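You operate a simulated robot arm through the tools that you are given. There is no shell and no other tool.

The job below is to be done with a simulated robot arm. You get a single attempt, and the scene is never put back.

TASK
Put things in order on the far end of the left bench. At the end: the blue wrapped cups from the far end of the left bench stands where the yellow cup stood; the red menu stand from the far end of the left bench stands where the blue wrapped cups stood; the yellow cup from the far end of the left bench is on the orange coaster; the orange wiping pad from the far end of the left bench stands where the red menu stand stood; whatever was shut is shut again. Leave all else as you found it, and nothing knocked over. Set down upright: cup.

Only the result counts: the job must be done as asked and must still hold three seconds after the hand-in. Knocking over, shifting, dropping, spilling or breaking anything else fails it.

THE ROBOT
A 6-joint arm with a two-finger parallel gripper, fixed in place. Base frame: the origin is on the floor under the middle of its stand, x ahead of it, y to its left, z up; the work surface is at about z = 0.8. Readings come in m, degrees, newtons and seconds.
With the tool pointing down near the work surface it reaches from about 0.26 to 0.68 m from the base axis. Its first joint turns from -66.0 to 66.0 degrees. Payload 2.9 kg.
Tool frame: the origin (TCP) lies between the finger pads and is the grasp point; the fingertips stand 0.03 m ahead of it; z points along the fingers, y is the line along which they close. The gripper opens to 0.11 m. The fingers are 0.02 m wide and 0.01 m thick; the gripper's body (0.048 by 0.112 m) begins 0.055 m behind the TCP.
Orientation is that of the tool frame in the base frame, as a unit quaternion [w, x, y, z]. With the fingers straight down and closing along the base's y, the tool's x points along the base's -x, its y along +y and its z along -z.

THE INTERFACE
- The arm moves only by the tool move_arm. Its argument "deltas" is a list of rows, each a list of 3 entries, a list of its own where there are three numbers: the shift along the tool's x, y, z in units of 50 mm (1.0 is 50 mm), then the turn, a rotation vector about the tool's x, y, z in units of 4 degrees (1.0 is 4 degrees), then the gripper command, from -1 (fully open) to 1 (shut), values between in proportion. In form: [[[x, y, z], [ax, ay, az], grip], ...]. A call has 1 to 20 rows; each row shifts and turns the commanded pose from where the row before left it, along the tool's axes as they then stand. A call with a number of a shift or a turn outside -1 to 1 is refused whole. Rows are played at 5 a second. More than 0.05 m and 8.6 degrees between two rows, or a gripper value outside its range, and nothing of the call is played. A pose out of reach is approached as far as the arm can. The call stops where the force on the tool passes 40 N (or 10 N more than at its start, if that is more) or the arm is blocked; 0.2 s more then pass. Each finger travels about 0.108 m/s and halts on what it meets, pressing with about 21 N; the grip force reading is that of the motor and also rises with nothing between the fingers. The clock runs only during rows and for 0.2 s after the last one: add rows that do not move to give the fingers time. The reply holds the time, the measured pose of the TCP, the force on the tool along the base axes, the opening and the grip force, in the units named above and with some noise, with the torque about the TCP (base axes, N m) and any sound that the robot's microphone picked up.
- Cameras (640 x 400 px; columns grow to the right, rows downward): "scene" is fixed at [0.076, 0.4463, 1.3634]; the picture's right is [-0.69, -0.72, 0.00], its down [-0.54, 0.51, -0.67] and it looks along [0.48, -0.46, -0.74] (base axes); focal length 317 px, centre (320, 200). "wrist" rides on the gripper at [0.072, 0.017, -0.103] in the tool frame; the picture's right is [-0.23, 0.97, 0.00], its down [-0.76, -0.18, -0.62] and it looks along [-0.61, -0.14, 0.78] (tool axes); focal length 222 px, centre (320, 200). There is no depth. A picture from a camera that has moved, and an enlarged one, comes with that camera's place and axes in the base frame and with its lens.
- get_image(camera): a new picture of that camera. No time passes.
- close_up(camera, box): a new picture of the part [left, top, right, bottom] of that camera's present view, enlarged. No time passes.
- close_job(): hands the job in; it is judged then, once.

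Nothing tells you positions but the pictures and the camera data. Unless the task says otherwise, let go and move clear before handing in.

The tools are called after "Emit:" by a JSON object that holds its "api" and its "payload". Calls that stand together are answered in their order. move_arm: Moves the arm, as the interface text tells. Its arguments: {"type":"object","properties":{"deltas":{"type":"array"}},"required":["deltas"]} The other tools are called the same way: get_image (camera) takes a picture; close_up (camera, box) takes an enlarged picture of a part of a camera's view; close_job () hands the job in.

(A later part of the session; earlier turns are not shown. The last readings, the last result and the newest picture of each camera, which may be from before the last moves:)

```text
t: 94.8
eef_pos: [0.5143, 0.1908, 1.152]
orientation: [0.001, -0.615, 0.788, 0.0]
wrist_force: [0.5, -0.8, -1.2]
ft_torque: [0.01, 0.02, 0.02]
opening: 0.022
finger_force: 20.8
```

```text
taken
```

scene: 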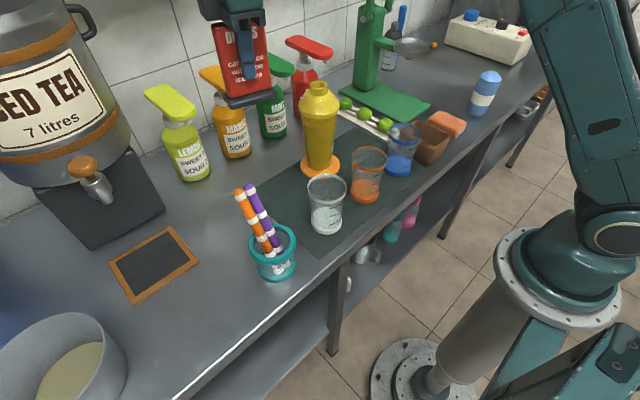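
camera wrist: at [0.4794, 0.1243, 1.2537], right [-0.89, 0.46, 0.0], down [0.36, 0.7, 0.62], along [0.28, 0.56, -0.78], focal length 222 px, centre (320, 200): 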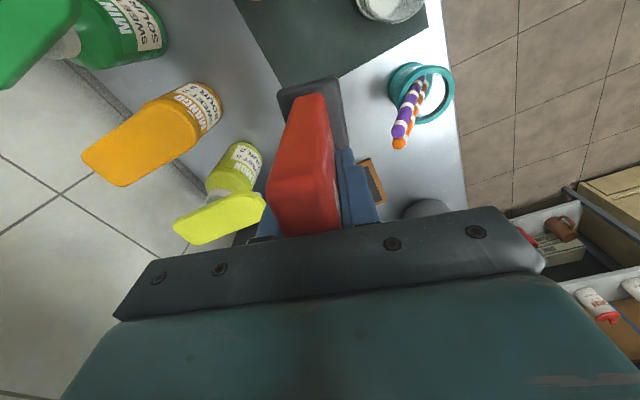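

It's lifted cleanly. Moving at this height over to the blue stack's former spot.

Emit:
{"api": "move_arm", "payload": {"deltas": [[[-0.172, 0.145, 0], [0, 0, 0], 1], [[-0.344, 0.291, 0], [0, 0, 0], 1], [[-0.344, 0.291, 0], [0, 0, 0], 1], [[-0.344, 0.291, 0], [0, 0, 0], 1], [[-0.344, 0.291, 0], [0, 0, 0], 1], [[-0.344, 0.291, 0], [0, 0, 0], 1], [[-0.344, 0.291, 0], [0, 0, 0], 1], [[-0.344, 0.291, 0], [0, 0, 0], 1], [[-0.344, 0.291, 0], [0, 0, 0], 1], [[-0.344, 0.291, 0], [0, 0, 0], 1], [[-0.172, 0.145, 0], [0, 0, 0], 1], [[0, 0, 0], [0, 0, 0], 1]]}}

Emit:
{"api": "get_image", "payload": {"camera": "wrist"}}

Emit:
{"api": "get_image", "payload": {"camera": "scene"}}

```text
t: 97.4
eef_pos: [0.4131, 0.392, 1.151]
orientation: [0.0, -0.615, 0.789, -0.001]
wrist_force: [0.0, 0.5, -0.5]
ft_torque: [0.01, -0.03, 0.03]
opening: 0.0219
finger_force: 20.8
```

```text
taken
camera wrist: at [0.3794, 0.3264, 1.2535], right [-0.89, 0.46, 0.0], down [0.36, 0.7, 0.62], along [0.28, 0.55, -0.78], focal length 222 px, centre (320, 200)
```

wrist: 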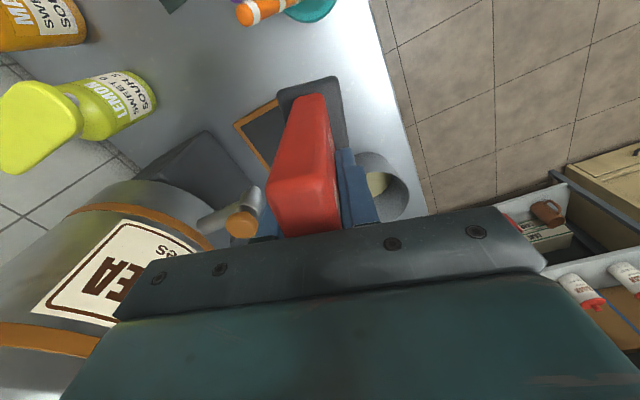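

```text
taken
```

scene: 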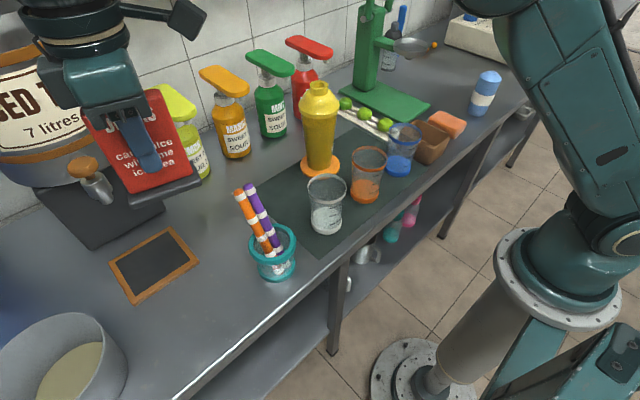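

Aligned over the spot. Descending in two stages, watching the straws near the camera.

Emit:
{"api": "move_arm", "payload": {"deltas": [[[-0.01, 0.0, 0.4], [0, 0, 0], 1], [[0, 0, 0.4], [0, 0, 0], 1], [[0, 0, 0.4], [0, 0, 0], 1], [[0, 0, 0.4], [0, 0, 0], 1], [[0, 0, 0.4], [0, 0, 0], 1], [[0, 0, 0.4], [0, 0, 0], 1], [[0, 0, 0.4], [0, 0, 0], 1], [[0, 0, 0.4], [0, 0, 0], 1], [[0, 0, 0], [0, 0, 0], 1]]}}

Emit:
{"api": "get_image", "payload": {"camera": "wrist"}}

Emit:
{"api": "close_up", "payload": {"camera": "scene", "box": [80, 120, 336, 280]}}

```text
t: 99.4
eef_pos: [0.4147, 0.3915, 0.9912]
orientation: [0.0, -0.616, 0.788, 0.0]
wrist_force: [0.6, -0.7, -1.2]
ft_torque: [-0.02, -0.03, 0.0]
opening: 0.022
finger_force: 20.9
```

```text
taken
camera wrist: at [0.3805, 0.327, 1.0931], right [-0.89, 0.46, 0.0], down [0.36, 0.7, 0.62], along [0.28, 0.56, -0.78], focal length 222 px, centre (320, 200)
```

wrist: 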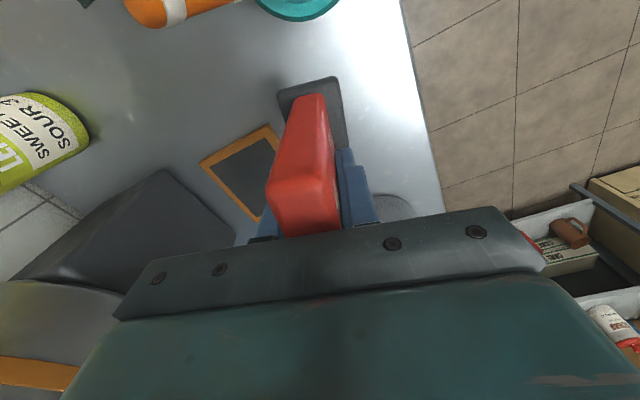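

```text
2.50 times, centred on (208, 200) of scene
camera zoom: at [0.076, 0.4463, 1.3634], right [-0.69, -0.72, 0.0], down [-0.54, 0.51, -0.67], along [0.48, -0.46, -0.74], focal length 794 px, centre (600, 200)
```

zoom: 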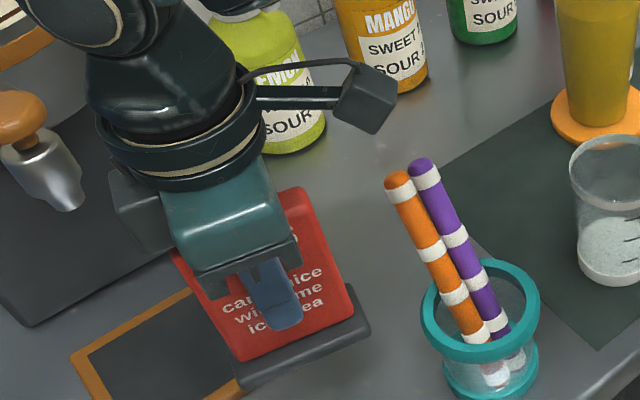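

The camera will pass in front of the straws with several cm to spare. Lowering further, slowly.

Emit:
{"api": "move_arm", "payload": {"deltas": [[[0, 0, 0.3], [0, 0, 0], 1], [[0, 0, 0.3], [0, 0, 0], 1], [[0, 0, 0.3], [0, 0, 0], 1], [[0, 0, 0.3], [0, 0, 0], 1], [[0, 0, 0.3], [0, 0, 0], 1], [[0, 0, 0.3], [0, 0, 0], 1], [[0, 0, 0.2], [0, 0, 0], 1], [[0, 0, 0.15], [0, 0, 0], 1], [[0, 0, 0], [0, 0, 0], 1]]}}

Emit:
{"api": "get_image", "payload": {"camera": "wrist"}}

Emit:
{"api": "close_up", "payload": {"camera": "scene", "box": [120, 180, 312, 300]}}

```text
t: 101.4
eef_pos: [0.4153, 0.3935, 0.8832]
orientation: [0.0, -0.615, 0.788, 0.0]
wrist_force: [0.2, 0.5, -0.7]
ft_torque: [0.05, -0.02, -0.03]
opening: 0.0218
finger_force: 21.0
```

```text
taken
camera wrist: at [0.3807, 0.3267, 0.9858], right [-0.89, 0.46, 0.0], down [0.36, 0.7, 0.62], along [0.28, 0.56, -0.78], focal length 222 px, centre (320, 200)
```

wrist: 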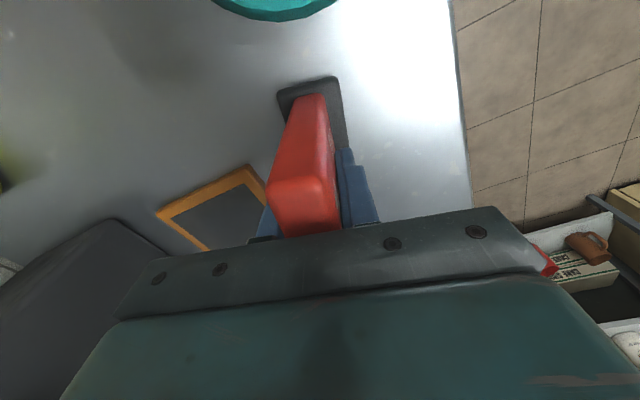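

```text
3.33 times, centred on (216, 240) of scene
camera zoom: at [0.076, 0.4463, 1.3634], right [-0.69, -0.72, 0.0], down [-0.54, 0.51, -0.67], along [0.48, -0.46, -0.74], focal length 1058 px, centre (667, 67)
```

zoom: 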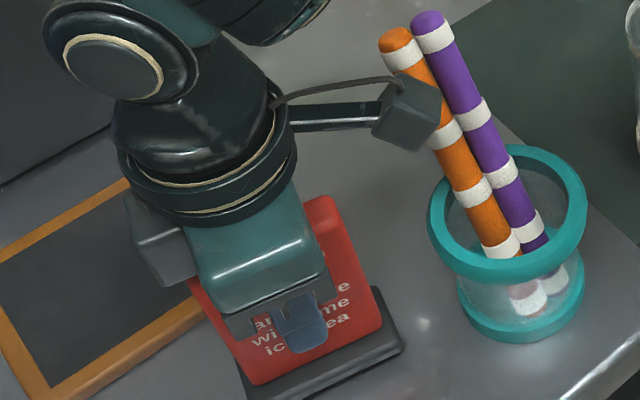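

Emit:
{"api": "move_arm", "payload": {"deltas": [[[0, 0, 0.06], [0, 0, 0], 1], [[0, 0, 0.06], [0, 0, 0], 1], [[0, 0, 0.04], [0, 0, 0], 1], [[0, 0, 0], [0, 0, 0], 1]]}}

Emit:
{"api": "move_arm", "payload": {"deltas": [[[0, 0, 0.03], [0, 0, 0], 1], [[0, 0, 0], [0, 0, 0], 1]]}}

Emit:
{"api": "move_arm", "payload": {"deltas": [[[0, 0, 0.02], [0, 0, 0], 1], [[0, 0, 0], [0, 0, 0], 1]]}}

```text
t: 102.4
eef_pos: [0.4135, 0.3926, 0.8759]
orientation: [0.0, -0.615, 0.788, 0.001]
wrist_force: [0.6, -0.8, -0.7]
ft_torque: [-0.02, 0.0, 0.01]
opening: 0.0218
finger_force: 20.8
```

```text
t: 103.0
eef_pos: [0.4139, 0.392, 0.8739]
orientation: [-0.001, -0.615, 0.788, 0.001]
wrist_force: [-0.4, -0.1, -1.6]
ft_torque: [0.0, 0.0, -0.01]
opening: 0.0219
finger_force: 21.2
```

```text
t: 103.6
eef_pos: [0.4135, 0.3928, 0.8732]
orientation: [-0.001, -0.615, 0.789, 0.001]
wrist_force: [-0.4, -0.3, 1.7]
ft_torque: [-0.12, -0.01, -0.02]
opening: 0.022
finger_force: 20.8
```

Emit:
{"api": "move_arm", "payload": {"deltas": [[[0, 0, 0.01], [0, 0, 0], 1], [[0, 0, 0], [0, 0, 0], 1]]}}

Emit:
{"api": "close_up", "payload": {"camera": "scene", "box": [150, 220, 278, 300]}}

```text
t: 104.2
eef_pos: [0.4137, 0.3926, 0.8733]
orientation: [0.001, -0.616, 0.788, 0.0]
wrist_force: [-2.7, 0.0, 9.3]
ft_torque: [-0.33, 0.18, -0.11]
opening: 0.0219
finger_force: 21.3
```

```text
5.00 times, centred on (214, 260) of scene
camera zoom: at [0.0758, 0.4462, 1.3634], right [-0.69, -0.72, 0.0], down [-0.54, 0.51, -0.67], along [0.48, -0.46, -0.74], focal length 1587 px, centre (850, -100)
```

zoom: 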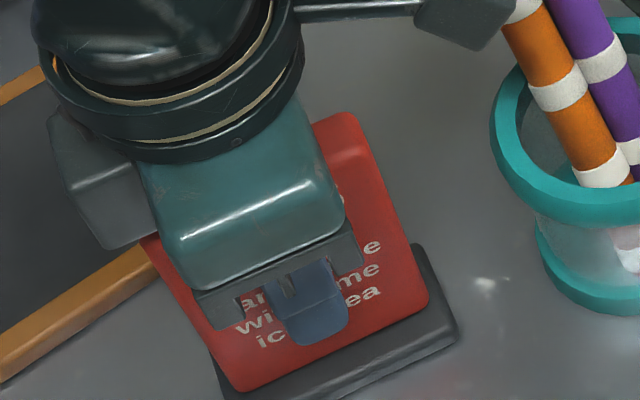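

It's seated on the bench. Opening slowly, only as far as needed.

Emit:
{"api": "move_arm", "payload": {"deltas": [[[0, 0, -0.006], [0, 0, 0], 0.8], [[0, 0, 0], [0, 0, 0], 0.65], [[0, 0, 0], [0, 0, 0], 0.58], [[0, 0, 0], [0, 0, 0], 0.52], [[0, 0, 0], [0, 0, 0], 0.4], [[0, 0, 0], [0, 0, 0], 0.2], [[0, 0, 0], [0, 0, 0], 0.0], [[0, 0, 0], [0, 0, 0], 0.0], [[0, 0, 0], [0, 0, 0], 0.0]]}}

Emit:
{"api": "get_image", "payload": {"camera": "wrist"}}

Emit:
{"api": "close_up", "payload": {"camera": "scene", "box": [120, 180, 312, 300]}}

```text
t: 106.2
eef_pos: [0.4154, 0.3918, 0.8722]
orientation: [0.002, -0.616, 0.788, 0.001]
wrist_force: [-0.2, 0.1, -0.4]
ft_torque: [0.0, -0.01, 0.01]
opening: 0.055
finger_force: 0.2
```

```text
taken
camera wrist: at [0.3804, 0.327, 0.9754], right [-0.89, 0.46, 0.0], down [0.36, 0.7, 0.62], along [0.28, 0.56, -0.78], focal length 222 px, centre (320, 200)
```

wrist: 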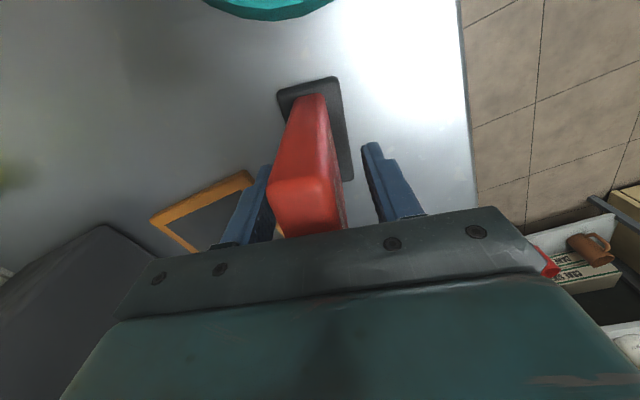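

```text
3.33 times, centred on (216, 240) of scene
camera zoom: at [0.076, 0.4463, 1.3634], right [-0.69, -0.72, 0.0], down [-0.54, 0.51, -0.67], along [0.48, -0.46, -0.74], focal length 1058 px, centre (667, 67)
```

zoom: 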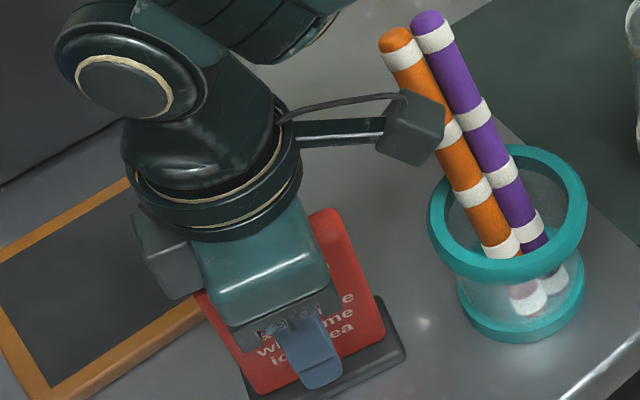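

The stand is free and upright. Rising straight up, then checking.

Emit:
{"api": "move_arm", "payload": {"deltas": [[[0, 0, -0.15], [0, 0, 0], 0.0], [[0, 0, -0.3], [0, 0, 0], 0.0], [[0, 0, -0.4], [0, 0, 0], 0.0], [[0, 0, -0.45], [0, 0, 0], 0.0], [[0, 0, -0.45], [0, 0, 0], 0.0], [[0, 0, -0.45], [0, 0, 0], 0.0], [[0, 0, -0.45], [0, 0, 0], 0.0], [[0, 0, -0.45], [0, 0, 0], 0.0], [[0, 0, -0.45], [0, 0, 0], 0.0], [[0, 0, -0.45], [0, 0, 0], 0.0], [[0, 0, -0.45], [0, 0, 0], 0.0], [[0, 0, -0.45], [0, 0, 0], 0.0], [[0, 0, -0.45], [0, 0, 0], 0.0], [[0, 0, -0.35], [0, 0, 0], 0.0], [[0, 0, 0], [0, 0, 0], 0.0]]}}

Emit:
{"api": "get_image", "payload": {"camera": "wrist"}}

Emit:
{"api": "get_image", "payload": {"camera": "scene"}}

```text
t: 109.4
eef_pos: [0.4138, 0.3931, 1.1594]
orientation: [0.0, -0.616, 0.788, 0.0]
wrist_force: [-0.2, -0.6, 0.7]
ft_torque: [-0.01, 0.01, 0.01]
opening: 0.0551
finger_force: 0.1
```

```text
taken
camera wrist: at [0.3806, 0.3277, 1.2613], right [-0.89, 0.46, 0.0], down [0.36, 0.7, 0.62], along [0.28, 0.55, -0.78], focal length 222 px, centre (320, 200)
```

wrist: 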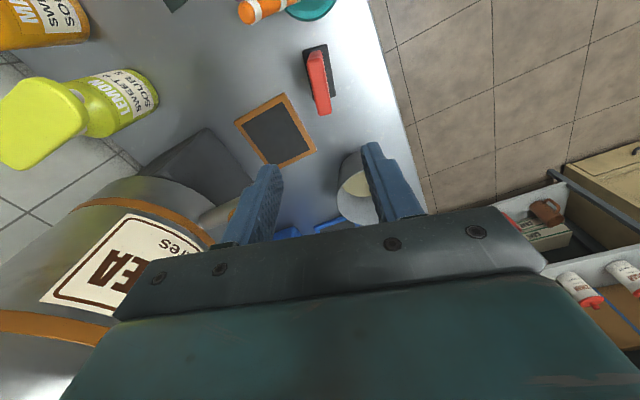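

```text
taken
```

scene: 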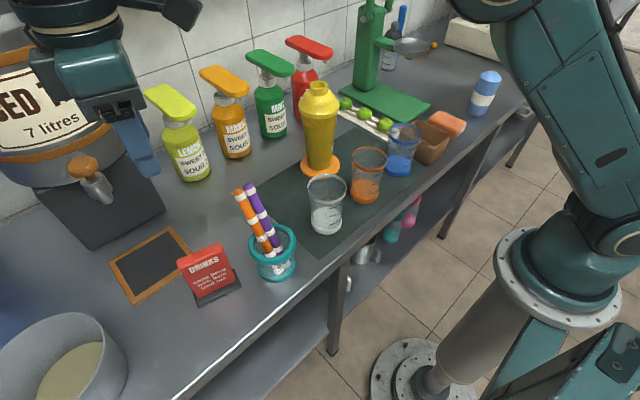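

Emit:
{"api": "close_up", "payload": {"camera": "wrist", "box": [256, 30, 384, 110]}}

Emit:
{"api": "close_up", "payload": {"camera": "scene", "box": [150, 230, 278, 310]}}

```text
5.00 times, centred on (320, 70) of wrist
camera zoom: at [0.3806, 0.3277, 1.2613], right [-0.89, 0.46, 0.0], down [0.36, 0.7, 0.62], along [0.28, 0.55, -0.78], focal length 1111 px, centre (320, 850)
```

zoom: 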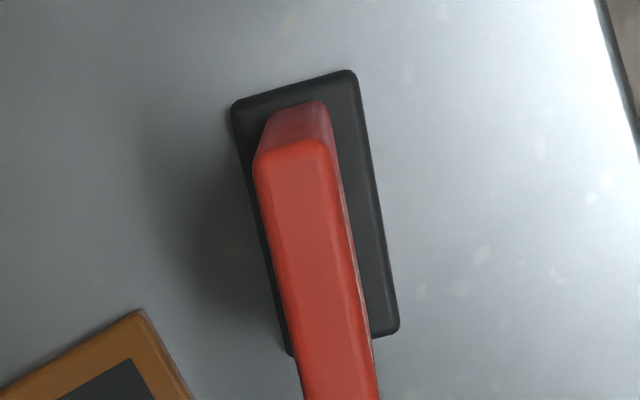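

```text
5.00 times, centred on (214, 270) of scene
camera zoom: at [0.076, 0.4463, 1.3634], right [-0.69, -0.72, 0.0], down [-0.54, 0.51, -0.67], along [0.48, -0.46, -0.74], focal length 1587 px, centre (850, -150)
```

zoom: 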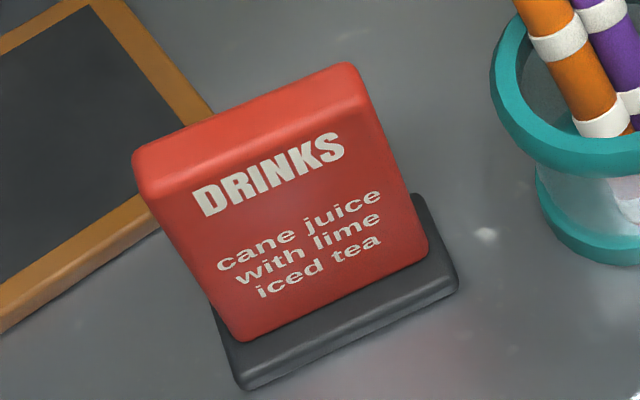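

The stand's base is at about (0.4145, 0.393), within a few mm of the blue stack's old centre. Next is the orange pad, so I'll rotate back to yaw 0.

Emit:
{"api": "move_arm", "payload": {"deltas": [[[0, 0, 0], [0, 0, 1], 0.0], [[0, 0, 0], [0, 0, 1], 0.0], [[0, 0, 0], [0, 0, 1], 0.0], [[0, 0, 0], [0, 0, 1], 0.0], [[0, 0, 0], [0, 0, 1], 0.0], [[0, 0, 0], [0, 0, 1], 0.0], [[0, 0, 0], [0, 0, 1], 0.0], [[0, 0, 0], [0, 0, 1], 0.0], [[0, 0, 0], [0, 0, 1], 0.0], [[0, 0, 0], [0, 0, 1], 0.0], [[0, 0, 0], [0, 0, 1], 0.0], [[0, 0, 0], [0, 0, 1], 0.0], [[0, 0, 0], [0, 0, 1], 0.0], [[0, 0, 0], [0, 0, 1], 0.0], [[0, 0, 0], [0, 0, 1], 0.0], [[0, 0, 0], [0, 0, 1], 0.0], [[0, 0, 0], [0, 0, 1], 0.0], [[0, 0, 0], [0, 0, 1], 0.0], [[0, 0, 0], [0, 0, 1], 0.0], [[0, 0, 0], [0, 0, 0], 0.0]]}}

Emit:
{"api": "move_arm", "payload": {"deltas": [[[0.05, -0.4, 0], [0, 0, 0], -0.5], [[0.1, -0.8, 0], [0, 0, 0], -0.5], [[0.1, -0.8, 0], [0, 0, 0], -0.5], [[0.1, -0.8, 0], [0, 0, 0], -0.5], [[0.1, -0.8, 0], [0, 0, 0], -0.5], [[0.1, -0.8, 0], [0, 0, 0], -0.5], [[0.1, -0.8, 0], [0, 0, 0], -0.5], [[0.1, -0.8, 0], [0, 0, 0], -0.5], [[0.1, -0.8, 0], [0, 0, 0], -0.5], [[0.1, -0.8, 0], [0, 0, 0], -0.5], [[0.1, -0.8, 0], [0, 0, 0], -0.5], [[0.1, -0.8, 0], [0, 0, 0], -0.5], [[0.1, -0.8, 0], [0, 0, 0], -0.5], [[0.1, -0.8, 0], [0, 0, 0], -0.5], [[0.1, -0.8, 0], [0, 0, 0], -0.5], [[0.1, -0.8, 0], [0, 0, 0], -0.5], [[0.1, -0.8, 0], [0, 0, 0], -0.5], [[0.1, -0.8, 0], [0, 0, 0], -0.5], [[0.05, -0.4, 0], [0, 0, 0], -0.5]]}}

Emit:
{"api": "get_image", "payload": {"camera": "wrist"}}

Emit:
{"api": "get_image", "payload": {"camera": "scene"}}

```text
t: 113.6
eef_pos: [0.4139, 0.3932, 1.1584]
orientation: [0.0, 0.0, 1.0, 0.001]
wrist_force: [-0.3, 0.6, 0.3]
ft_torque: [0.01, 0.03, -0.02]
opening: 0.0549
finger_force: 0.0
```

```text
t: 117.6
eef_pos: [0.322, -0.3284, 1.1584]
orientation: [0.0, 0.0, 1.0, 0.001]
wrist_force: [-0.7, -0.1, 0.0]
ft_torque: [0.01, -0.03, 0.0]
opening: 0.0826
finger_force: 0.1
```

```text
taken
camera wrist: at [0.2504, -0.3112, 1.2606], right [0.23, 0.97, 0.0], down [0.76, -0.18, 0.62], along [0.61, -0.14, -0.78], focal length 222 px, centre (320, 200)
```

wrist: 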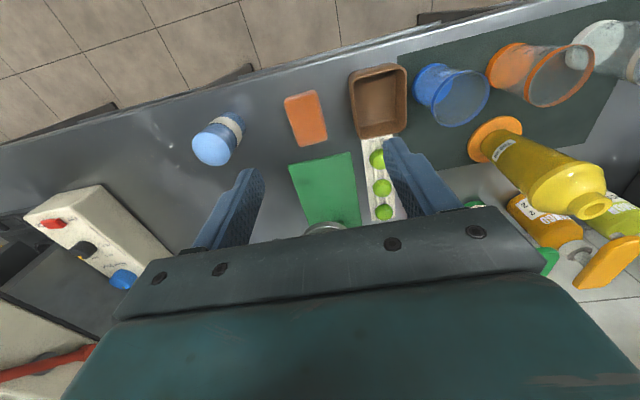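

```text
taken
```

scene: 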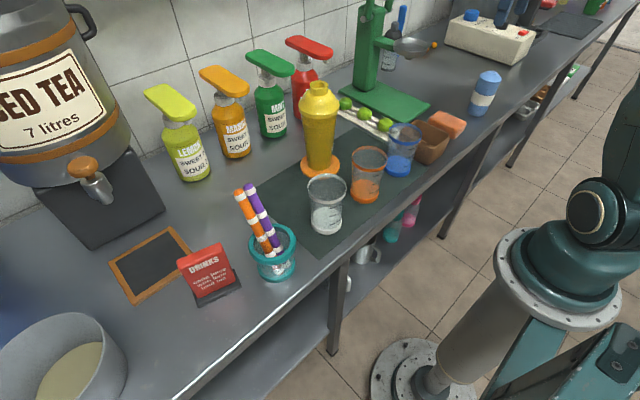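

Emit:
{"api": "close_up", "payload": {"camera": "wrist", "box": [256, 70, 416, 170]}}

Emit:
{"api": "close_up", "payload": {"camera": "wrist", "box": [160, 150, 448, 330]}}

```text
4.00 times, centred on (336, 120) of wrist
camera zoom: at [0.2504, -0.3112, 1.2606], right [0.23, 0.97, 0.0], down [0.76, -0.18, 0.62], along [0.61, -0.14, -0.78], focal length 888 px, centre (256, 520)
```

zoom: 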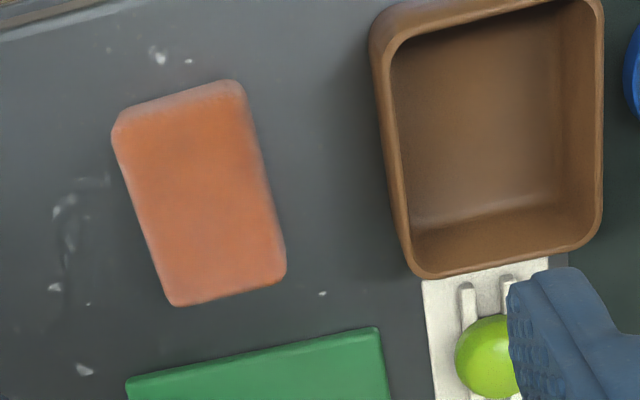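

```text
2.22 times, centred on (304, 240) of wrist
camera zoom: at [0.2504, -0.3112, 1.2606], right [0.23, 0.97, 0.0], down [0.76, -0.18, 0.62], along [0.61, -0.14, -0.78], focal length 494 px, centre (356, 111)
```

zoom: 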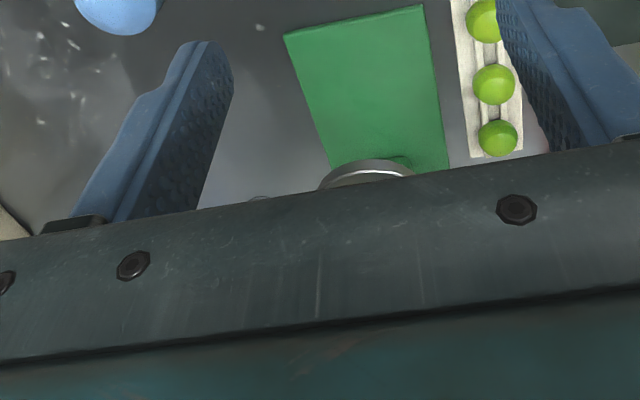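

The pad's centre is (0.391, -0.371), about 0.089 × 0.061 m and aligned with x. The pan's near edge is at x ≈ 0.506, so I have room. Moving above the pad.

Emit:
{"api": "move_arm", "payload": {"deltas": [[[-0.272, -0.172, 0.434], [0, 0, 0], -0.5], [[-0.272, -0.172, 0.434], [0, 0, 0], -0.5], [[-0.272, -0.172, 0.434], [0, 0, 0], -0.5], [[-0.272, -0.172, 0.434], [0, 0, 0], -0.5], [[-0.272, -0.172, 0.434], [0, 0, 0], -0.5], [[0, 0, 0], [0, 0, 0], -0.5]]}}

Emit:
{"api": "get_image", "payload": {"camera": "wrist"}}

Emit:
{"api": "get_image", "payload": {"camera": "scene"}}

```text
t: 119.0
eef_pos: [0.3917, -0.3699, 1.0504]
orientation: [0.001, 0.001, 1.0, 0.0]
wrist_force: [0.3, 0.7, -0.7]
ft_torque: [0.02, 0.01, -0.01]
opening: 0.0825
finger_force: 0.0
```

```text
taken
camera wrist: at [0.3191, -0.3534, 1.1523], right [0.23, 0.97, 0.0], down [0.76, -0.18, 0.62], along [0.61, -0.14, -0.78], focal length 222 px, centre (320, 200)
```

wrist: 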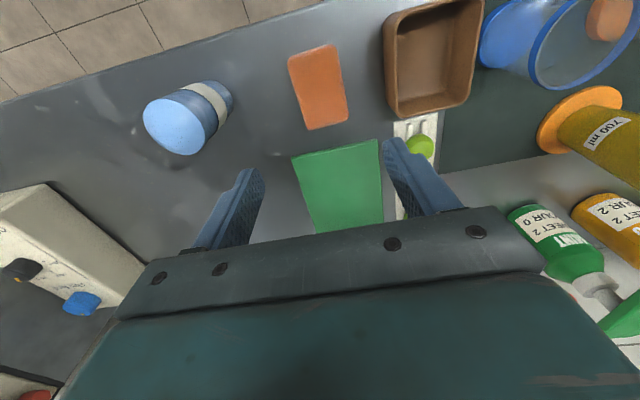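

```text
taken
```

scene: 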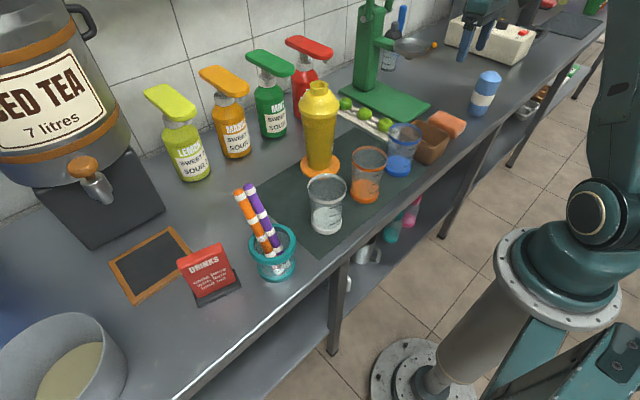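

Centred over the pad. Descending partway.

Emit:
{"api": "move_arm", "payload": {"deltas": [[[0, 0, 0.4], [0, 0, 0], -0.5], [[0, 0, 0.4], [0, 0, 0], -0.5], [[0, 0, 0.4], [0, 0, 0], -0.5], [[0, 0, 0.4], [0, 0, 0], -0.5], [[0, 0, 0.4], [0, 0, 0], -0.5], [[0, 0, 0.4], [0, 0, 0], -0.5], [[0, 0, 0], [0, 0, 0], -0.5]]}}

Emit:
{"api": "get_image", "payload": {"camera": "wrist"}}

Emit:
{"api": "close_up", "payload": {"camera": "scene", "box": [360, 0, 560, 150]}}

```text
t: 120.6
eef_pos: [0.3911, -0.3707, 0.9313]
orientation: [0.0, 0.0, 1.0, -0.001]
wrist_force: [-0.1, 1.0, -0.3]
ft_torque: [0.01, 0.0, 0.0]
opening: 0.0826
finger_force: 0.0
```

```text
taken
camera wrist: at [0.3181, -0.3523, 1.033], right [0.23, 0.97, 0.0], down [0.76, -0.18, 0.62], along [0.61, -0.14, -0.78], focal length 222 px, centre (320, 200)
```

wrist: 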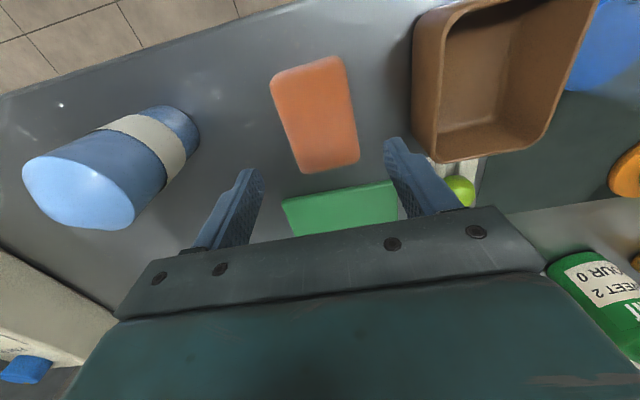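

```text
2.67 times, centred on (460, 75) of scene
camera zoom: at [0.076, 0.4463, 1.3634], right [-0.69, -0.72, 0.0], down [-0.54, 0.51, -0.67], along [0.48, -0.46, -0.74], focal length 846 px, centre (-53, 533)
```

zoom: 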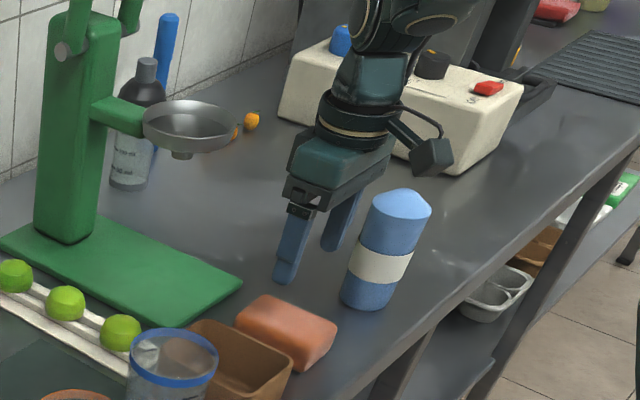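

Clearances to the pan, tray and blue stack are good. Descending so the fingertips end about 6 mm above the bench.

Emit:
{"api": "move_arm", "payload": {"deltas": [[[0, 0, 0.4], [0, 0, 0], -0.5], [[0, 0, 0.4], [0, 0, 0], -0.5], [[0, 0, 0.4], [0, 0, 0], -0.5], [[0, 0, 0.4], [0, 0, 0], -0.5], [[0, 0, 0.28], [0, 0, 0], -0.5], [[0, 0, 0], [0, 0, 0], -0.5]]}}

Emit:
{"api": "get_image", "payload": {"camera": "wrist"}}

Emit:
{"api": "close_up", "payload": {"camera": "scene", "box": [360, 0, 560, 150]}}

```text
t: 122.0
eef_pos: [0.3909, -0.3699, 0.8341]
orientation: [0.0, 0.0, 1.0, 0.001]
wrist_force: [0.6, -0.8, -0.7]
ft_torque: [0.03, -0.01, -0.01]
opening: 0.0826
finger_force: 0.0
```

```text
taken
camera wrist: at [0.3172, -0.353, 0.9366], right [0.23, 0.97, 0.0], down [0.76, -0.18, 0.62], along [0.61, -0.14, -0.78], focal length 222 px, centre (320, 200)
```

wrist: 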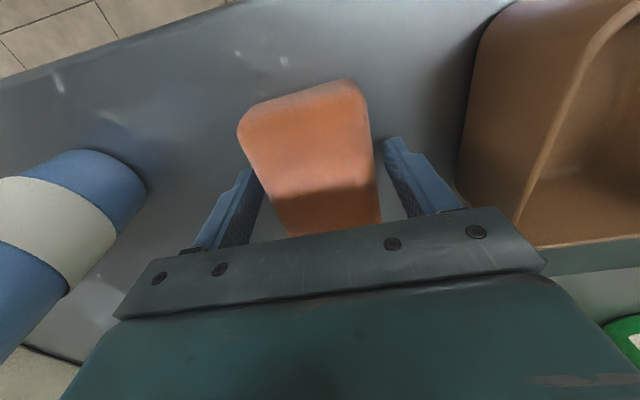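

```text
2.67 times, centred on (460, 75) of scene
camera zoom: at [0.076, 0.4463, 1.3634], right [-0.69, -0.72, 0.0], down [-0.54, 0.51, -0.67], along [0.48, -0.46, -0.74], focal length 846 px, centre (-53, 533)
```

zoom: 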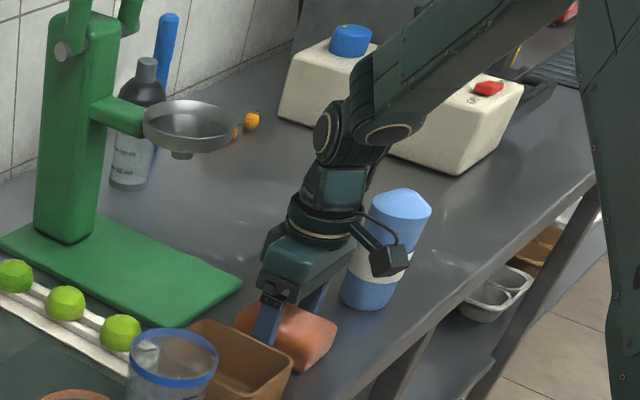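

The pad lies between the fingers. Closing gently.

Emit:
{"api": "move_arm", "payload": {"deltas": [[[0, 0, 0], [0, 0, 0], -0.35], [[0, 0, 0], [0, 0, 0], -0.25], [[0, 0, 0], [0, 0, 0], -0.17], [[0, 0, 0], [0, 0, 0], -0.1], [[0, 0, 0], [0, 0, 0], 0.0], [[0, 0, 0], [0, 0, 0], 0.2], [[0, 0, 0], [0, 0, 0], 0.6], [[0, 0, 0], [0, 0, 0], 1], [[0, 0, 0], [0, 0, 0], 1]]}}

Emit:
{"api": "get_image", "payload": {"camera": "wrist"}}

```text
t: 124.0
eef_pos: [0.3894, -0.3694, 0.8347]
orientation: [0.0, -0.001, 1.0, 0.001]
wrist_force: [0.1, -0.4, -0.2]
ft_torque: [0.01, 0.01, -0.04]
opening: 0.0646
finger_force: 20.2
```

```text
taken
camera wrist: at [0.3172, -0.3529, 0.9369], right [0.23, 0.97, 0.0], down [0.76, -0.18, 0.62], along [0.61, -0.14, -0.78], focal length 222 px, centre (320, 200)
```

wrist: 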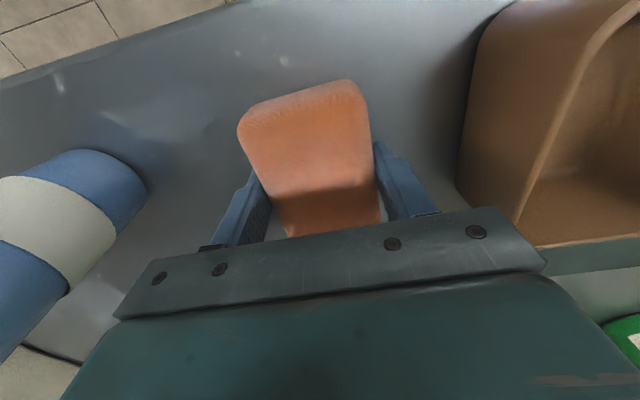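

Gripped (0.065 m). Lifting straight up.

Emit:
{"api": "move_arm", "payload": {"deltas": [[[0, 0, -0.1], [0, 0, 0], 1], [[0, 0, -0.2], [0, 0, 0], 1], [[0, 0, -0.35], [0, 0, 0], 1], [[0, 0, -0.4], [0, 0, 0], 1], [[0, 0, -0.4], [0, 0, 0], 1], [[0, 0, -0.4], [0, 0, 0], 1], [[0, 0, -0.4], [0, 0, 0], 1], [[0, 0, -0.4], [0, 0, 0], 1], [[0, 0, -0.4], [0, 0, 0], 1], [[0, 0, -0.4], [0, 0, 0], 1], [[0, 0, -0.4], [0, 0, 0], 1], [[0, 0, -0.4], [0, 0, 0], 1], [[0, 0, -0.4], [0, 0, 0], 1], [[0, 0, -0.4], [0, 0, 0], 1], [[0, 0, -0.4], [0, 0, 0], 1], [[0, 0, -0.4], [0, 0, 0], 1], [[0, 0, -0.3], [0, 0, 0], 1], [[0, 0, 0], [0, 0, 0], 1]]}}

Emit:
{"api": "get_image", "payload": {"camera": "wrist"}}

Emit:
{"api": "get_image", "payload": {"camera": "scene"}}

```text
t: 127.8
eef_pos: [0.3905, -0.3691, 1.1413]
orientation: [0.0, 0.0, 1.0, 0.001]
wrist_force: [-0.6, -0.5, -1.3]
ft_torque: [-0.03, 0.0, -0.02]
opening: 0.0645
finger_force: 20.6
```

```text
taken
camera wrist: at [0.319, -0.352, 1.2446], right [0.23, 0.97, 0.0], down [0.76, -0.18, 0.62], along [0.61, -0.14, -0.78], focal length 222 px, centre (320, 200)
```

wrist: 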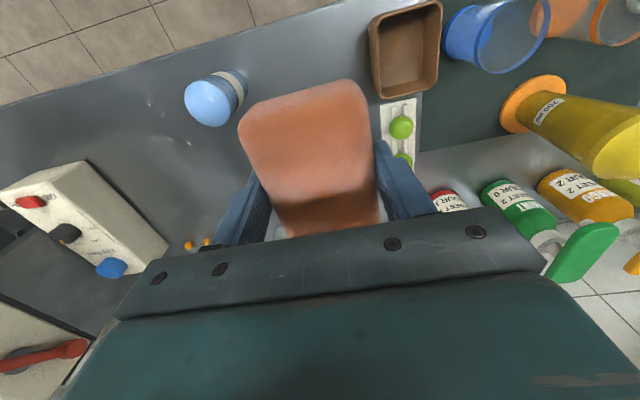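

```text
taken
```

scene: 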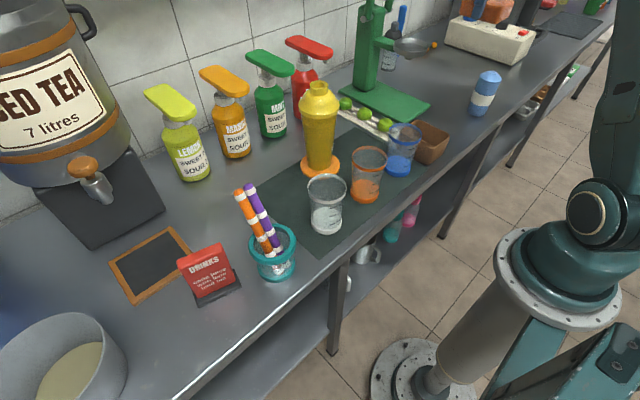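

The pad is held level. I'll carry it back toward the stand's old spot at (0.510, 0.190), then rotate to the yaw already shown to clear the straws.

Emit:
{"api": "move_arm", "payload": {"deltas": [[[0.03, 0.35, 0], [0, 0, 0], 1], [[0.03, 0.7, 0], [0, 0, 0], 1], [[0.03, 0.7, 0], [0, 0, 0], 1], [[0.03, 0.7, 0], [0, 0, 0], 1], [[0.03, 0.7, 0], [0, 0, 0], 1], [[0.03, 0.7, 0], [0, 0, 0], 1], [[0.03, 0.7, 0], [0, 0, 0], 1], [[0.03, 0.7, 0], [0, 0, 0], 1], [[0.03, 0.7, 0], [0, 0, 0], 1], [[0.03, 0.7, 0], [0, 0, 0], 1], [[0.03, 0.7, 0], [0, 0, 0], 1], [[0.03, 0.7, 0], [0, 0, 0], 1], [[0.03, 0.7, 0], [0, 0, 0], 1], [[0.03, 0.7, 0], [0, 0, 0], 1], [[0, 0.7, -0.1], [0, 0, 0], 1], [[0, 0.4, -0.1], [0, 0, 0], 1], [[0, 0, 0], [0, 0, 0], 1]]}}

Emit:
{"api": "move_arm", "payload": {"deltas": [[[0, 0, 0], [0, 0, -1], 1], [[0, 0, 0], [0, 0, -1], 1], [[0, 0, 0], [0, 0, -1], 1], [[0, 0, 0], [0, 0, -1], 1], [[0, 0, 0], [0, 0, -1], 1], [[0, 0, 0], [0, 0, -1], 1], [[0, 0, 0], [0, 0, -1], 1], [[0, 0, 0], [0, 0, -1], 1], [[0, 0, 0], [0, 0, -1], 1], [[0, 0, 0], [0, 0, -1], 1], [[0, 0, 0], [0, 0, -1], 1], [[0, 0, 0], [0, 0, -1], 1], [[0, 0, 0], [0, 0, -1], 1], [[0, 0, 0], [0, 0, -1], 1], [[0, 0, 0], [0, 0, -1], 1], [[0, 0, 0], [0, 0, -1], 1], [[0, 0, 0], [0, 0, -1], 1], [[0, 0, 0], [0, 0, -1], 1], [[0, 0, 0], [0, 0, -1], 1], [[0, 0, 0], [0, 0, 0], 1]]}}

Emit:
{"api": "get_image", "payload": {"camera": "wrist"}}

Emit:
{"api": "get_image", "payload": {"camera": "scene"}}

```text
t: 131.4
eef_pos: [0.3724, 0.1583, 1.1526]
orientation: [0.001, 0.001, 1.0, 0.001]
wrist_force: [0.2, 0.0, -0.2]
ft_torque: [-0.02, 0.0, -0.04]
opening: 0.0646
finger_force: 21.1
```

```text
t: 135.6
eef_pos: [0.3711, 0.1575, 1.1537]
orientation: [0.0, -0.616, 0.788, 0.001]
wrist_force: [0.5, 0.9, -0.7]
ft_torque: [-0.02, 0.02, 0.01]
opening: 0.0646
finger_force: 21.0
```

```text
taken
camera wrist: at [0.3372, 0.0915, 1.2554], right [-0.89, 0.46, 0.0], down [0.36, 0.7, 0.62], along [0.28, 0.56, -0.78], focal length 222 px, centre (320, 200)
```

wrist: 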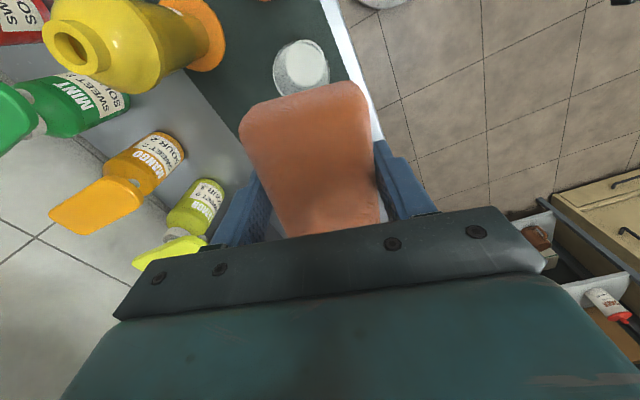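

```text
taken
```

scene: 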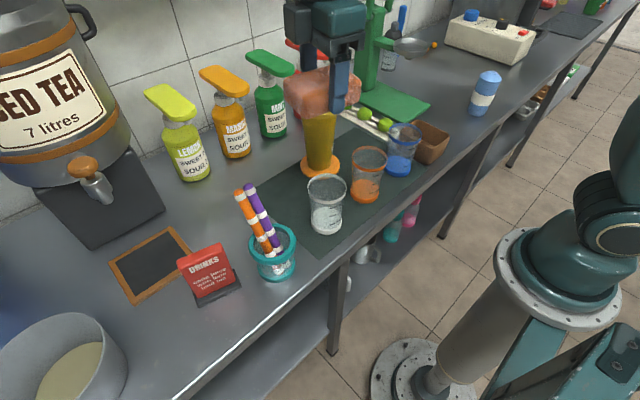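

Emit:
{"api": "move_arm", "payload": {"deltas": [[[-0.185, -0.3615, 0.294], [0, 0, 0], 1], [[-0.185, -0.3615, 0.294], [0, 0, 0], 1], [[-0.185, -0.3615, 0.294], [0, 0, 0], 1], [[-0.185, -0.3615, 0.294], [0, 0, 0], 1], [[-0.185, -0.3615, 0.294], [0, 0, 0], 1], [[-0.185, -0.3615, 0.294], [0, 0, 0], 1], [[-0.185, -0.3615, 0.294], [0, 0, 0], 1], [[0, 0, 0], [0, 0, 0], 1]]}}

Emit:
{"api": "get_image", "payload": {"camera": "wrist"}}

Emit:
{"api": "get_image", "payload": {"camera": "scene"}}

```text
t: 137.4
eef_pos: [0.5077, 0.1885, 1.0488]
orientation: [0.0, -0.615, 0.788, 0.0]
wrist_force: [-0.3, 0.1, -0.7]
ft_torque: [0.02, -0.01, -0.01]
opening: 0.0644
finger_force: 21.5
```

```text
taken
camera wrist: at [0.4744, 0.1229, 1.1508], right [-0.89, 0.46, 0.0], down [0.36, 0.69, 0.62], along [0.28, 0.56, -0.78], focal length 222 px, centre (320, 200)
```

wrist: 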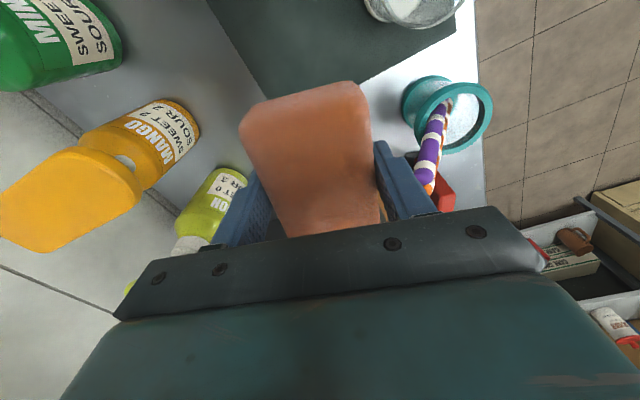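

```text
taken
```

scene: 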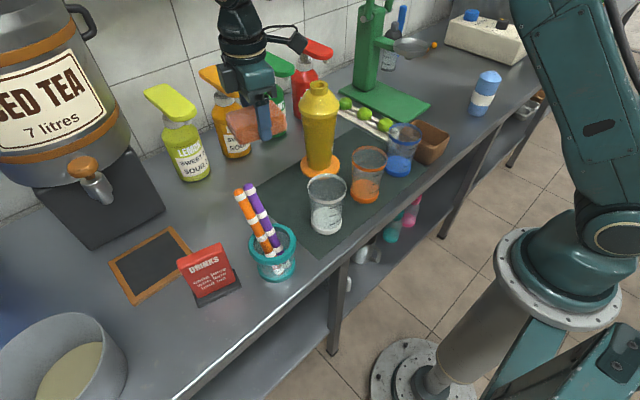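

Over the stand's old spot. Descending toward the surface.

Emit:
{"api": "move_arm", "payload": {"deltas": [[[-0.04, -0.03, 0.35], [0, 0, 0], 1], [[0, 0, 0.38], [0, 0, 0], 1], [[0, 0, 0.38], [0, 0, 0], 1], [[0, 0, 0.38], [0, 0, 0], 1], [[0, 0, 0.38], [0, 0, 0], 1], [[0, 0, 0.38], [0, 0, 0], 1], [[0, 0, 0.38], [0, 0, 0], 1], [[0, 0, 0.38], [0, 0, 0], 1], [[0, 0, 0.35], [0, 0, 0], 1], [[0, 0, 0.3], [0, 0, 0], 1], [[0, 0, 0.2], [0, 0, 0], 1], [[0, 0, 0], [0, 0, 0], 1]]}}

Emit:
{"api": "get_image", "payload": {"camera": "wrist"}}

Emit:
{"api": "close_up", "payload": {"camera": "scene", "box": [200, 90, 360, 290]}}

```text
t: 140.0
eef_pos: [0.5108, 0.1914, 0.8553]
orientation: [0.0, -0.616, 0.788, 0.001]
wrist_force: [0.8, -0.2, 0.0]
ft_torque: [0.0, 0.0, -0.03]
opening: 0.0644
finger_force: 20.6
```

```text
taken
camera wrist: at [0.4769, 0.1253, 0.9585], right [-0.89, 0.46, 0.0], down [0.36, 0.7, 0.62], along [0.28, 0.56, -0.78], focal length 222 px, centre (320, 200)
```

wrist: 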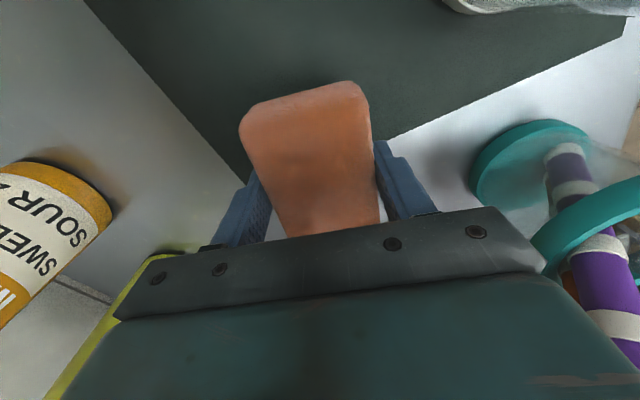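

```text
2.00 times, centred on (280, 190) of scene
camera zoom: at [0.076, 0.4463, 1.3634], right [-0.69, -0.72, 0.0], down [-0.54, 0.51, -0.67], along [0.48, -0.46, -0.74], focal length 635 px, centre (400, 220)
```

zoom: 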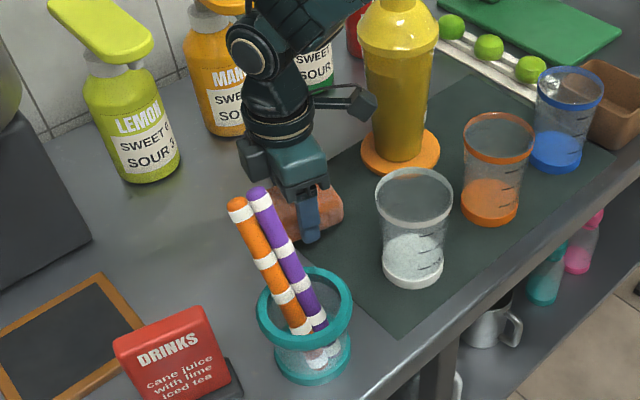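

Emit:
{"api": "move_arm", "payload": {"deltas": [[[0, 0, 0.1], [0, 0, 0], 1], [[0, 0, 0.1], [0, 0, 0], 1], [[0, 0, 0.08], [0, 0, 0], 1], [[0, 0, 0.05], [0, 0, 0], 1], [[0, 0, 0], [0, 0, 0], 1]]}}

Emit:
{"api": "move_arm", "payload": {"deltas": [[[0, 0, 0.03], [0, 0, 0], 1], [[0, 0, 0], [0, 0, 0], 1]]}}

Emit:
{"api": "move_arm", "payload": {"deltas": [[[0, 0, 0.02], [0, 0, 0], 1], [[0, 0, 0], [0, 0, 0], 1]]}}

```text
t: 141.2
eef_pos: [0.5117, 0.1915, 0.8392]
orientation: [0.0, -0.615, 0.788, 0.001]
wrist_force: [0.2, -0.3, -0.8]
ft_torque: [0.0, 0.0, 0.0]
opening: 0.0646
finger_force: 21.0
```

```text
t: 141.8
eef_pos: [0.5115, 0.1913, 0.8395]
orientation: [0.0, -0.616, 0.788, 0.0]
wrist_force: [-0.5, -1.0, -0.7]
ft_torque: [-0.04, -0.01, -0.01]
opening: 0.0645
finger_force: 20.4
```

```text
t: 142.4
eef_pos: [0.5114, 0.1907, 0.8373]
orientation: [-0.001, -0.615, 0.788, 0.0]
wrist_force: [0.0, 0.9, -1.0]
ft_torque: [-0.02, -0.04, -0.03]
opening: 0.0643
finger_force: 21.1
```

Emit:
{"api": "move_arm", "payload": {"deltas": [[[0, 0, 0.02], [0, 0, 0], 1], [[0, 0, 0], [0, 0, 0], 1]]}}

Emit:
{"api": "move_arm", "payload": {"deltas": [[[0, 0, 0.015], [0, 0, 0], 1], [[0, 0, 0], [0, 0, 0], 1]]}}

```text
t: 143.0
eef_pos: [0.5117, 0.1906, 0.8362]
orientation: [0.001, -0.616, 0.788, 0.001]
wrist_force: [-0.8, -0.3, -0.4]
ft_torque: [0.0, 0.01, 0.0]
opening: 0.0644
finger_force: 21.4
```

```text
t: 143.6
eef_pos: [0.5101, 0.1909, 0.8369]
orientation: [0.0, -0.616, 0.788, 0.001]
wrist_force: [0.0, -0.2, -0.3]
ft_torque: [0.02, -0.03, -0.04]
opening: 0.0642
finger_force: 21.1
```

Emit:
{"api": "move_arm", "payload": {"deltas": [[[0, 0, 0.015], [0, 0, 0], 1], [[0, 0, 0], [0, 0, 0], 1]]}}

Emit:
{"api": "close_up", "payload": {"camera": "scene", "box": [230, 150, 326, 210]}}

```text
t: 144.2
eef_pos: [0.5115, 0.1906, 0.8348]
orientation: [0.001, -0.616, 0.788, 0.0]
wrist_force: [0.6, 0.4, -0.1]
ft_torque: [-0.01, -0.03, 0.03]
opening: 0.0646
finger_force: 21.4
```

```text
6.67 times, centred on (278, 180) of scene
camera zoom: at [0.076, 0.4463, 1.3634], right [-0.69, -0.72, 0.0], down [-0.54, 0.51, -0.67], along [0.48, -0.46, -0.74], focal length 2116 px, centre (600, 333)
```

zoom: 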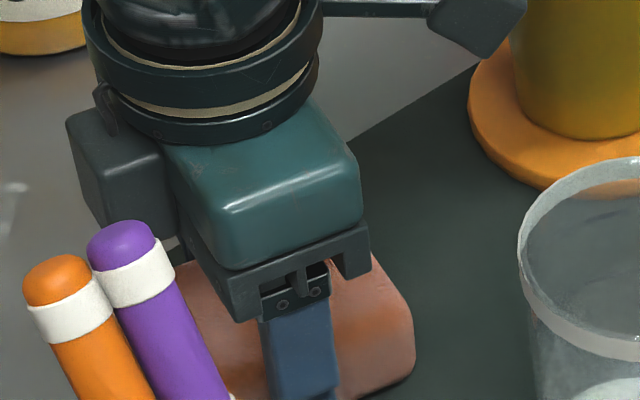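

Emit:
{"api": "move_arm", "payload": {"deltas": [[[0, 0, 0.015], [0, 0, 0], 1], [[0, 0, 0], [0, 0, 0], 1]]}}

Emit:
{"api": "move_arm", "payload": {"deltas": [[[0, 0, 0.01], [0, 0, 0], 1], [[0, 0, 0], [0, 0, 0], 1]]}}

```text
t: 144.8
eef_pos: [0.5111, 0.1918, 0.836]
orientation: [0.0, -0.616, 0.788, 0.0]
wrist_force: [0.4, 0.0, -0.8]
ft_torque: [0.01, 0.0, -0.05]
opening: 0.0644
finger_force: 20.9
```

```text
t: 145.4
eef_pos: [0.5122, 0.191, 0.835]
orientation: [0.001, -0.615, 0.788, 0.0]
wrist_force: [0.2, 0.2, -1.0]
ft_torque: [0.01, 0.0, 0.0]
opening: 0.0642
finger_force: 21.2
```

Emit:
{"api": "move_arm", "payload": {"deltas": [[[0, 0, 0.015], [0, 0, 0], 1], [[0, 0, 0], [0, 0, 0], 1], [[0, 0, 0], [0, 0, 0], 1]]}}

Emit:
{"api": "move_arm", "payload": {"deltas": [[[0, 0, 0.015], [0, 0, 0], 1], [[0, 0, 0], [0, 0, 0], 1], [[0, 0, 0], [0, 0, 0], 1]]}}

Emit:
{"api": "get_image", "payload": {"camera": "wrist"}}

```text
t: 146.2
eef_pos: [0.5118, 0.1904, 0.8343]
orientation: [0.001, -0.615, 0.789, 0.001]
wrist_force: [0.4, -1.2, 9.3]
ft_torque: [-0.3, 0.17, -0.01]
opening: 0.0645
finger_force: 21.0
```

```text
t: 147.0
eef_pos: [0.5119, 0.1905, 0.8344]
orientation: [0.001, -0.616, 0.788, 0.0]
wrist_force: [-1.4, -1.4, 23.9]
ft_torque: [-0.02, 0.11, 0.05]
opening: 0.0645
finger_force: 21.2
```

```text
taken
camera wrist: at [0.4773, 0.125, 0.9359], right [-0.89, 0.46, 0.0], down [0.36, 0.69, 0.63], along [0.29, 0.56, -0.78], focal length 222 px, centre (320, 200)
```

wrist: 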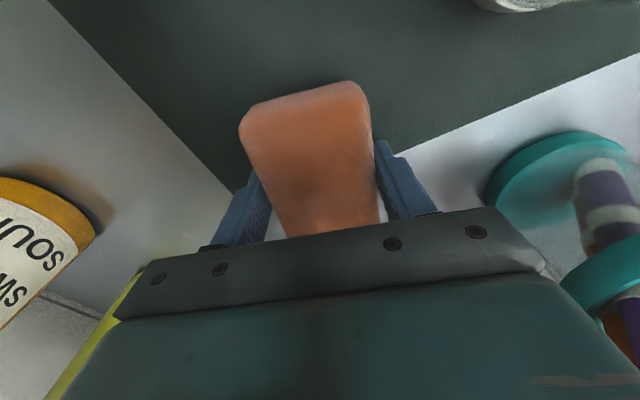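

Seated: firm contact at 24 N. I'll back off 1 mm to relieve the pressure, then open slowly.

Emit:
{"api": "move_arm", "payload": {"deltas": [[[0, 0, -0.02], [0, 0, 0], 1], [[0, 0, 0], [0, 0, 0], 1]]}}

Emit:
{"api": "move_arm", "payload": {"deltas": [[[0, 0, 0], [0, 0, 0], 0.3], [[0, 0, 0], [0, 0, 0], 0.0], [[0, 0, 0], [0, 0, 0], -0.12], [[0, 0, 0], [0, 0, 0], -0.18], [[0, 0, 0], [0, 0, 0], -0.25], [[0, 0, 0], [0, 0, 0], -0.35], [[0, 0, 0], [0, 0, 0], -0.5], [[0, 0, 0], [0, 0, 0], -0.5]]}}

Emit:
{"api": "get_image", "payload": {"camera": "wrist"}}

Emit:
{"api": "close_up", "payload": {"camera": "scene", "box": [200, 90, 360, 290]}}

```text
t: 147.6
eef_pos: [0.5121, 0.1914, 0.8339]
orientation: [0.001, -0.615, 0.789, 0.0]
wrist_force: [3.1, -1.3, 17.3]
ft_torque: [0.13, -0.19, 0.01]
opening: 0.0643
finger_force: 21.1
```

```text
t: 149.4
eef_pos: [0.5109, 0.1915, 0.8331]
orientation: [0.0, -0.615, 0.789, 0.0]
wrist_force: [0.7, 0.3, -0.5]
ft_torque: [-0.02, -0.02, 0.01]
opening: 0.0825
finger_force: 0.0
```

```text
taken
camera wrist: at [0.4771, 0.1252, 0.9357], right [-0.89, 0.46, 0.0], down [0.36, 0.7, 0.62], along [0.28, 0.56, -0.78], focal length 222 px, centre (320, 200)
```

wrist: 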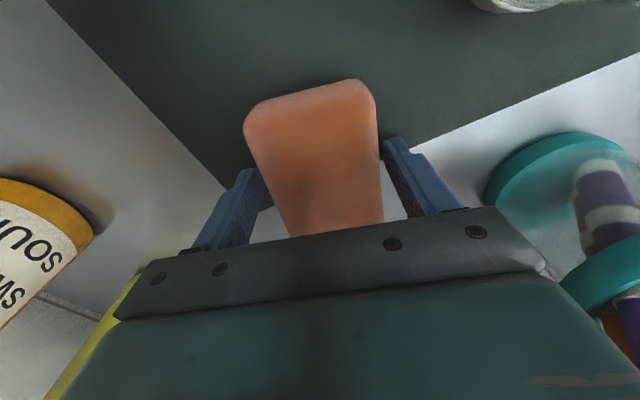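

```text
2.00 times, centred on (280, 190) of scene
camera zoom: at [0.076, 0.4463, 1.3634], right [-0.69, -0.72, 0.0], down [-0.54, 0.51, -0.67], along [0.48, -0.46, -0.74], focal length 635 px, centre (400, 220)
```

zoom: 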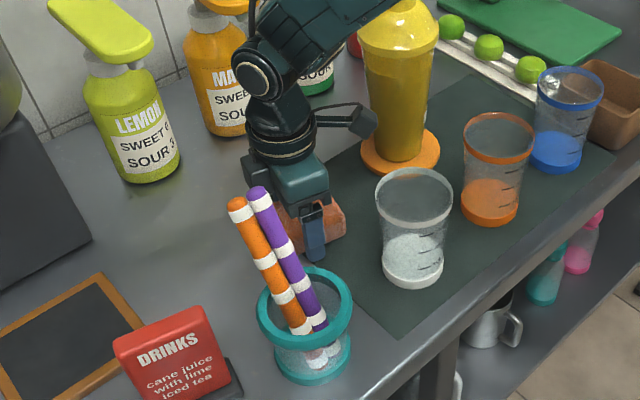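

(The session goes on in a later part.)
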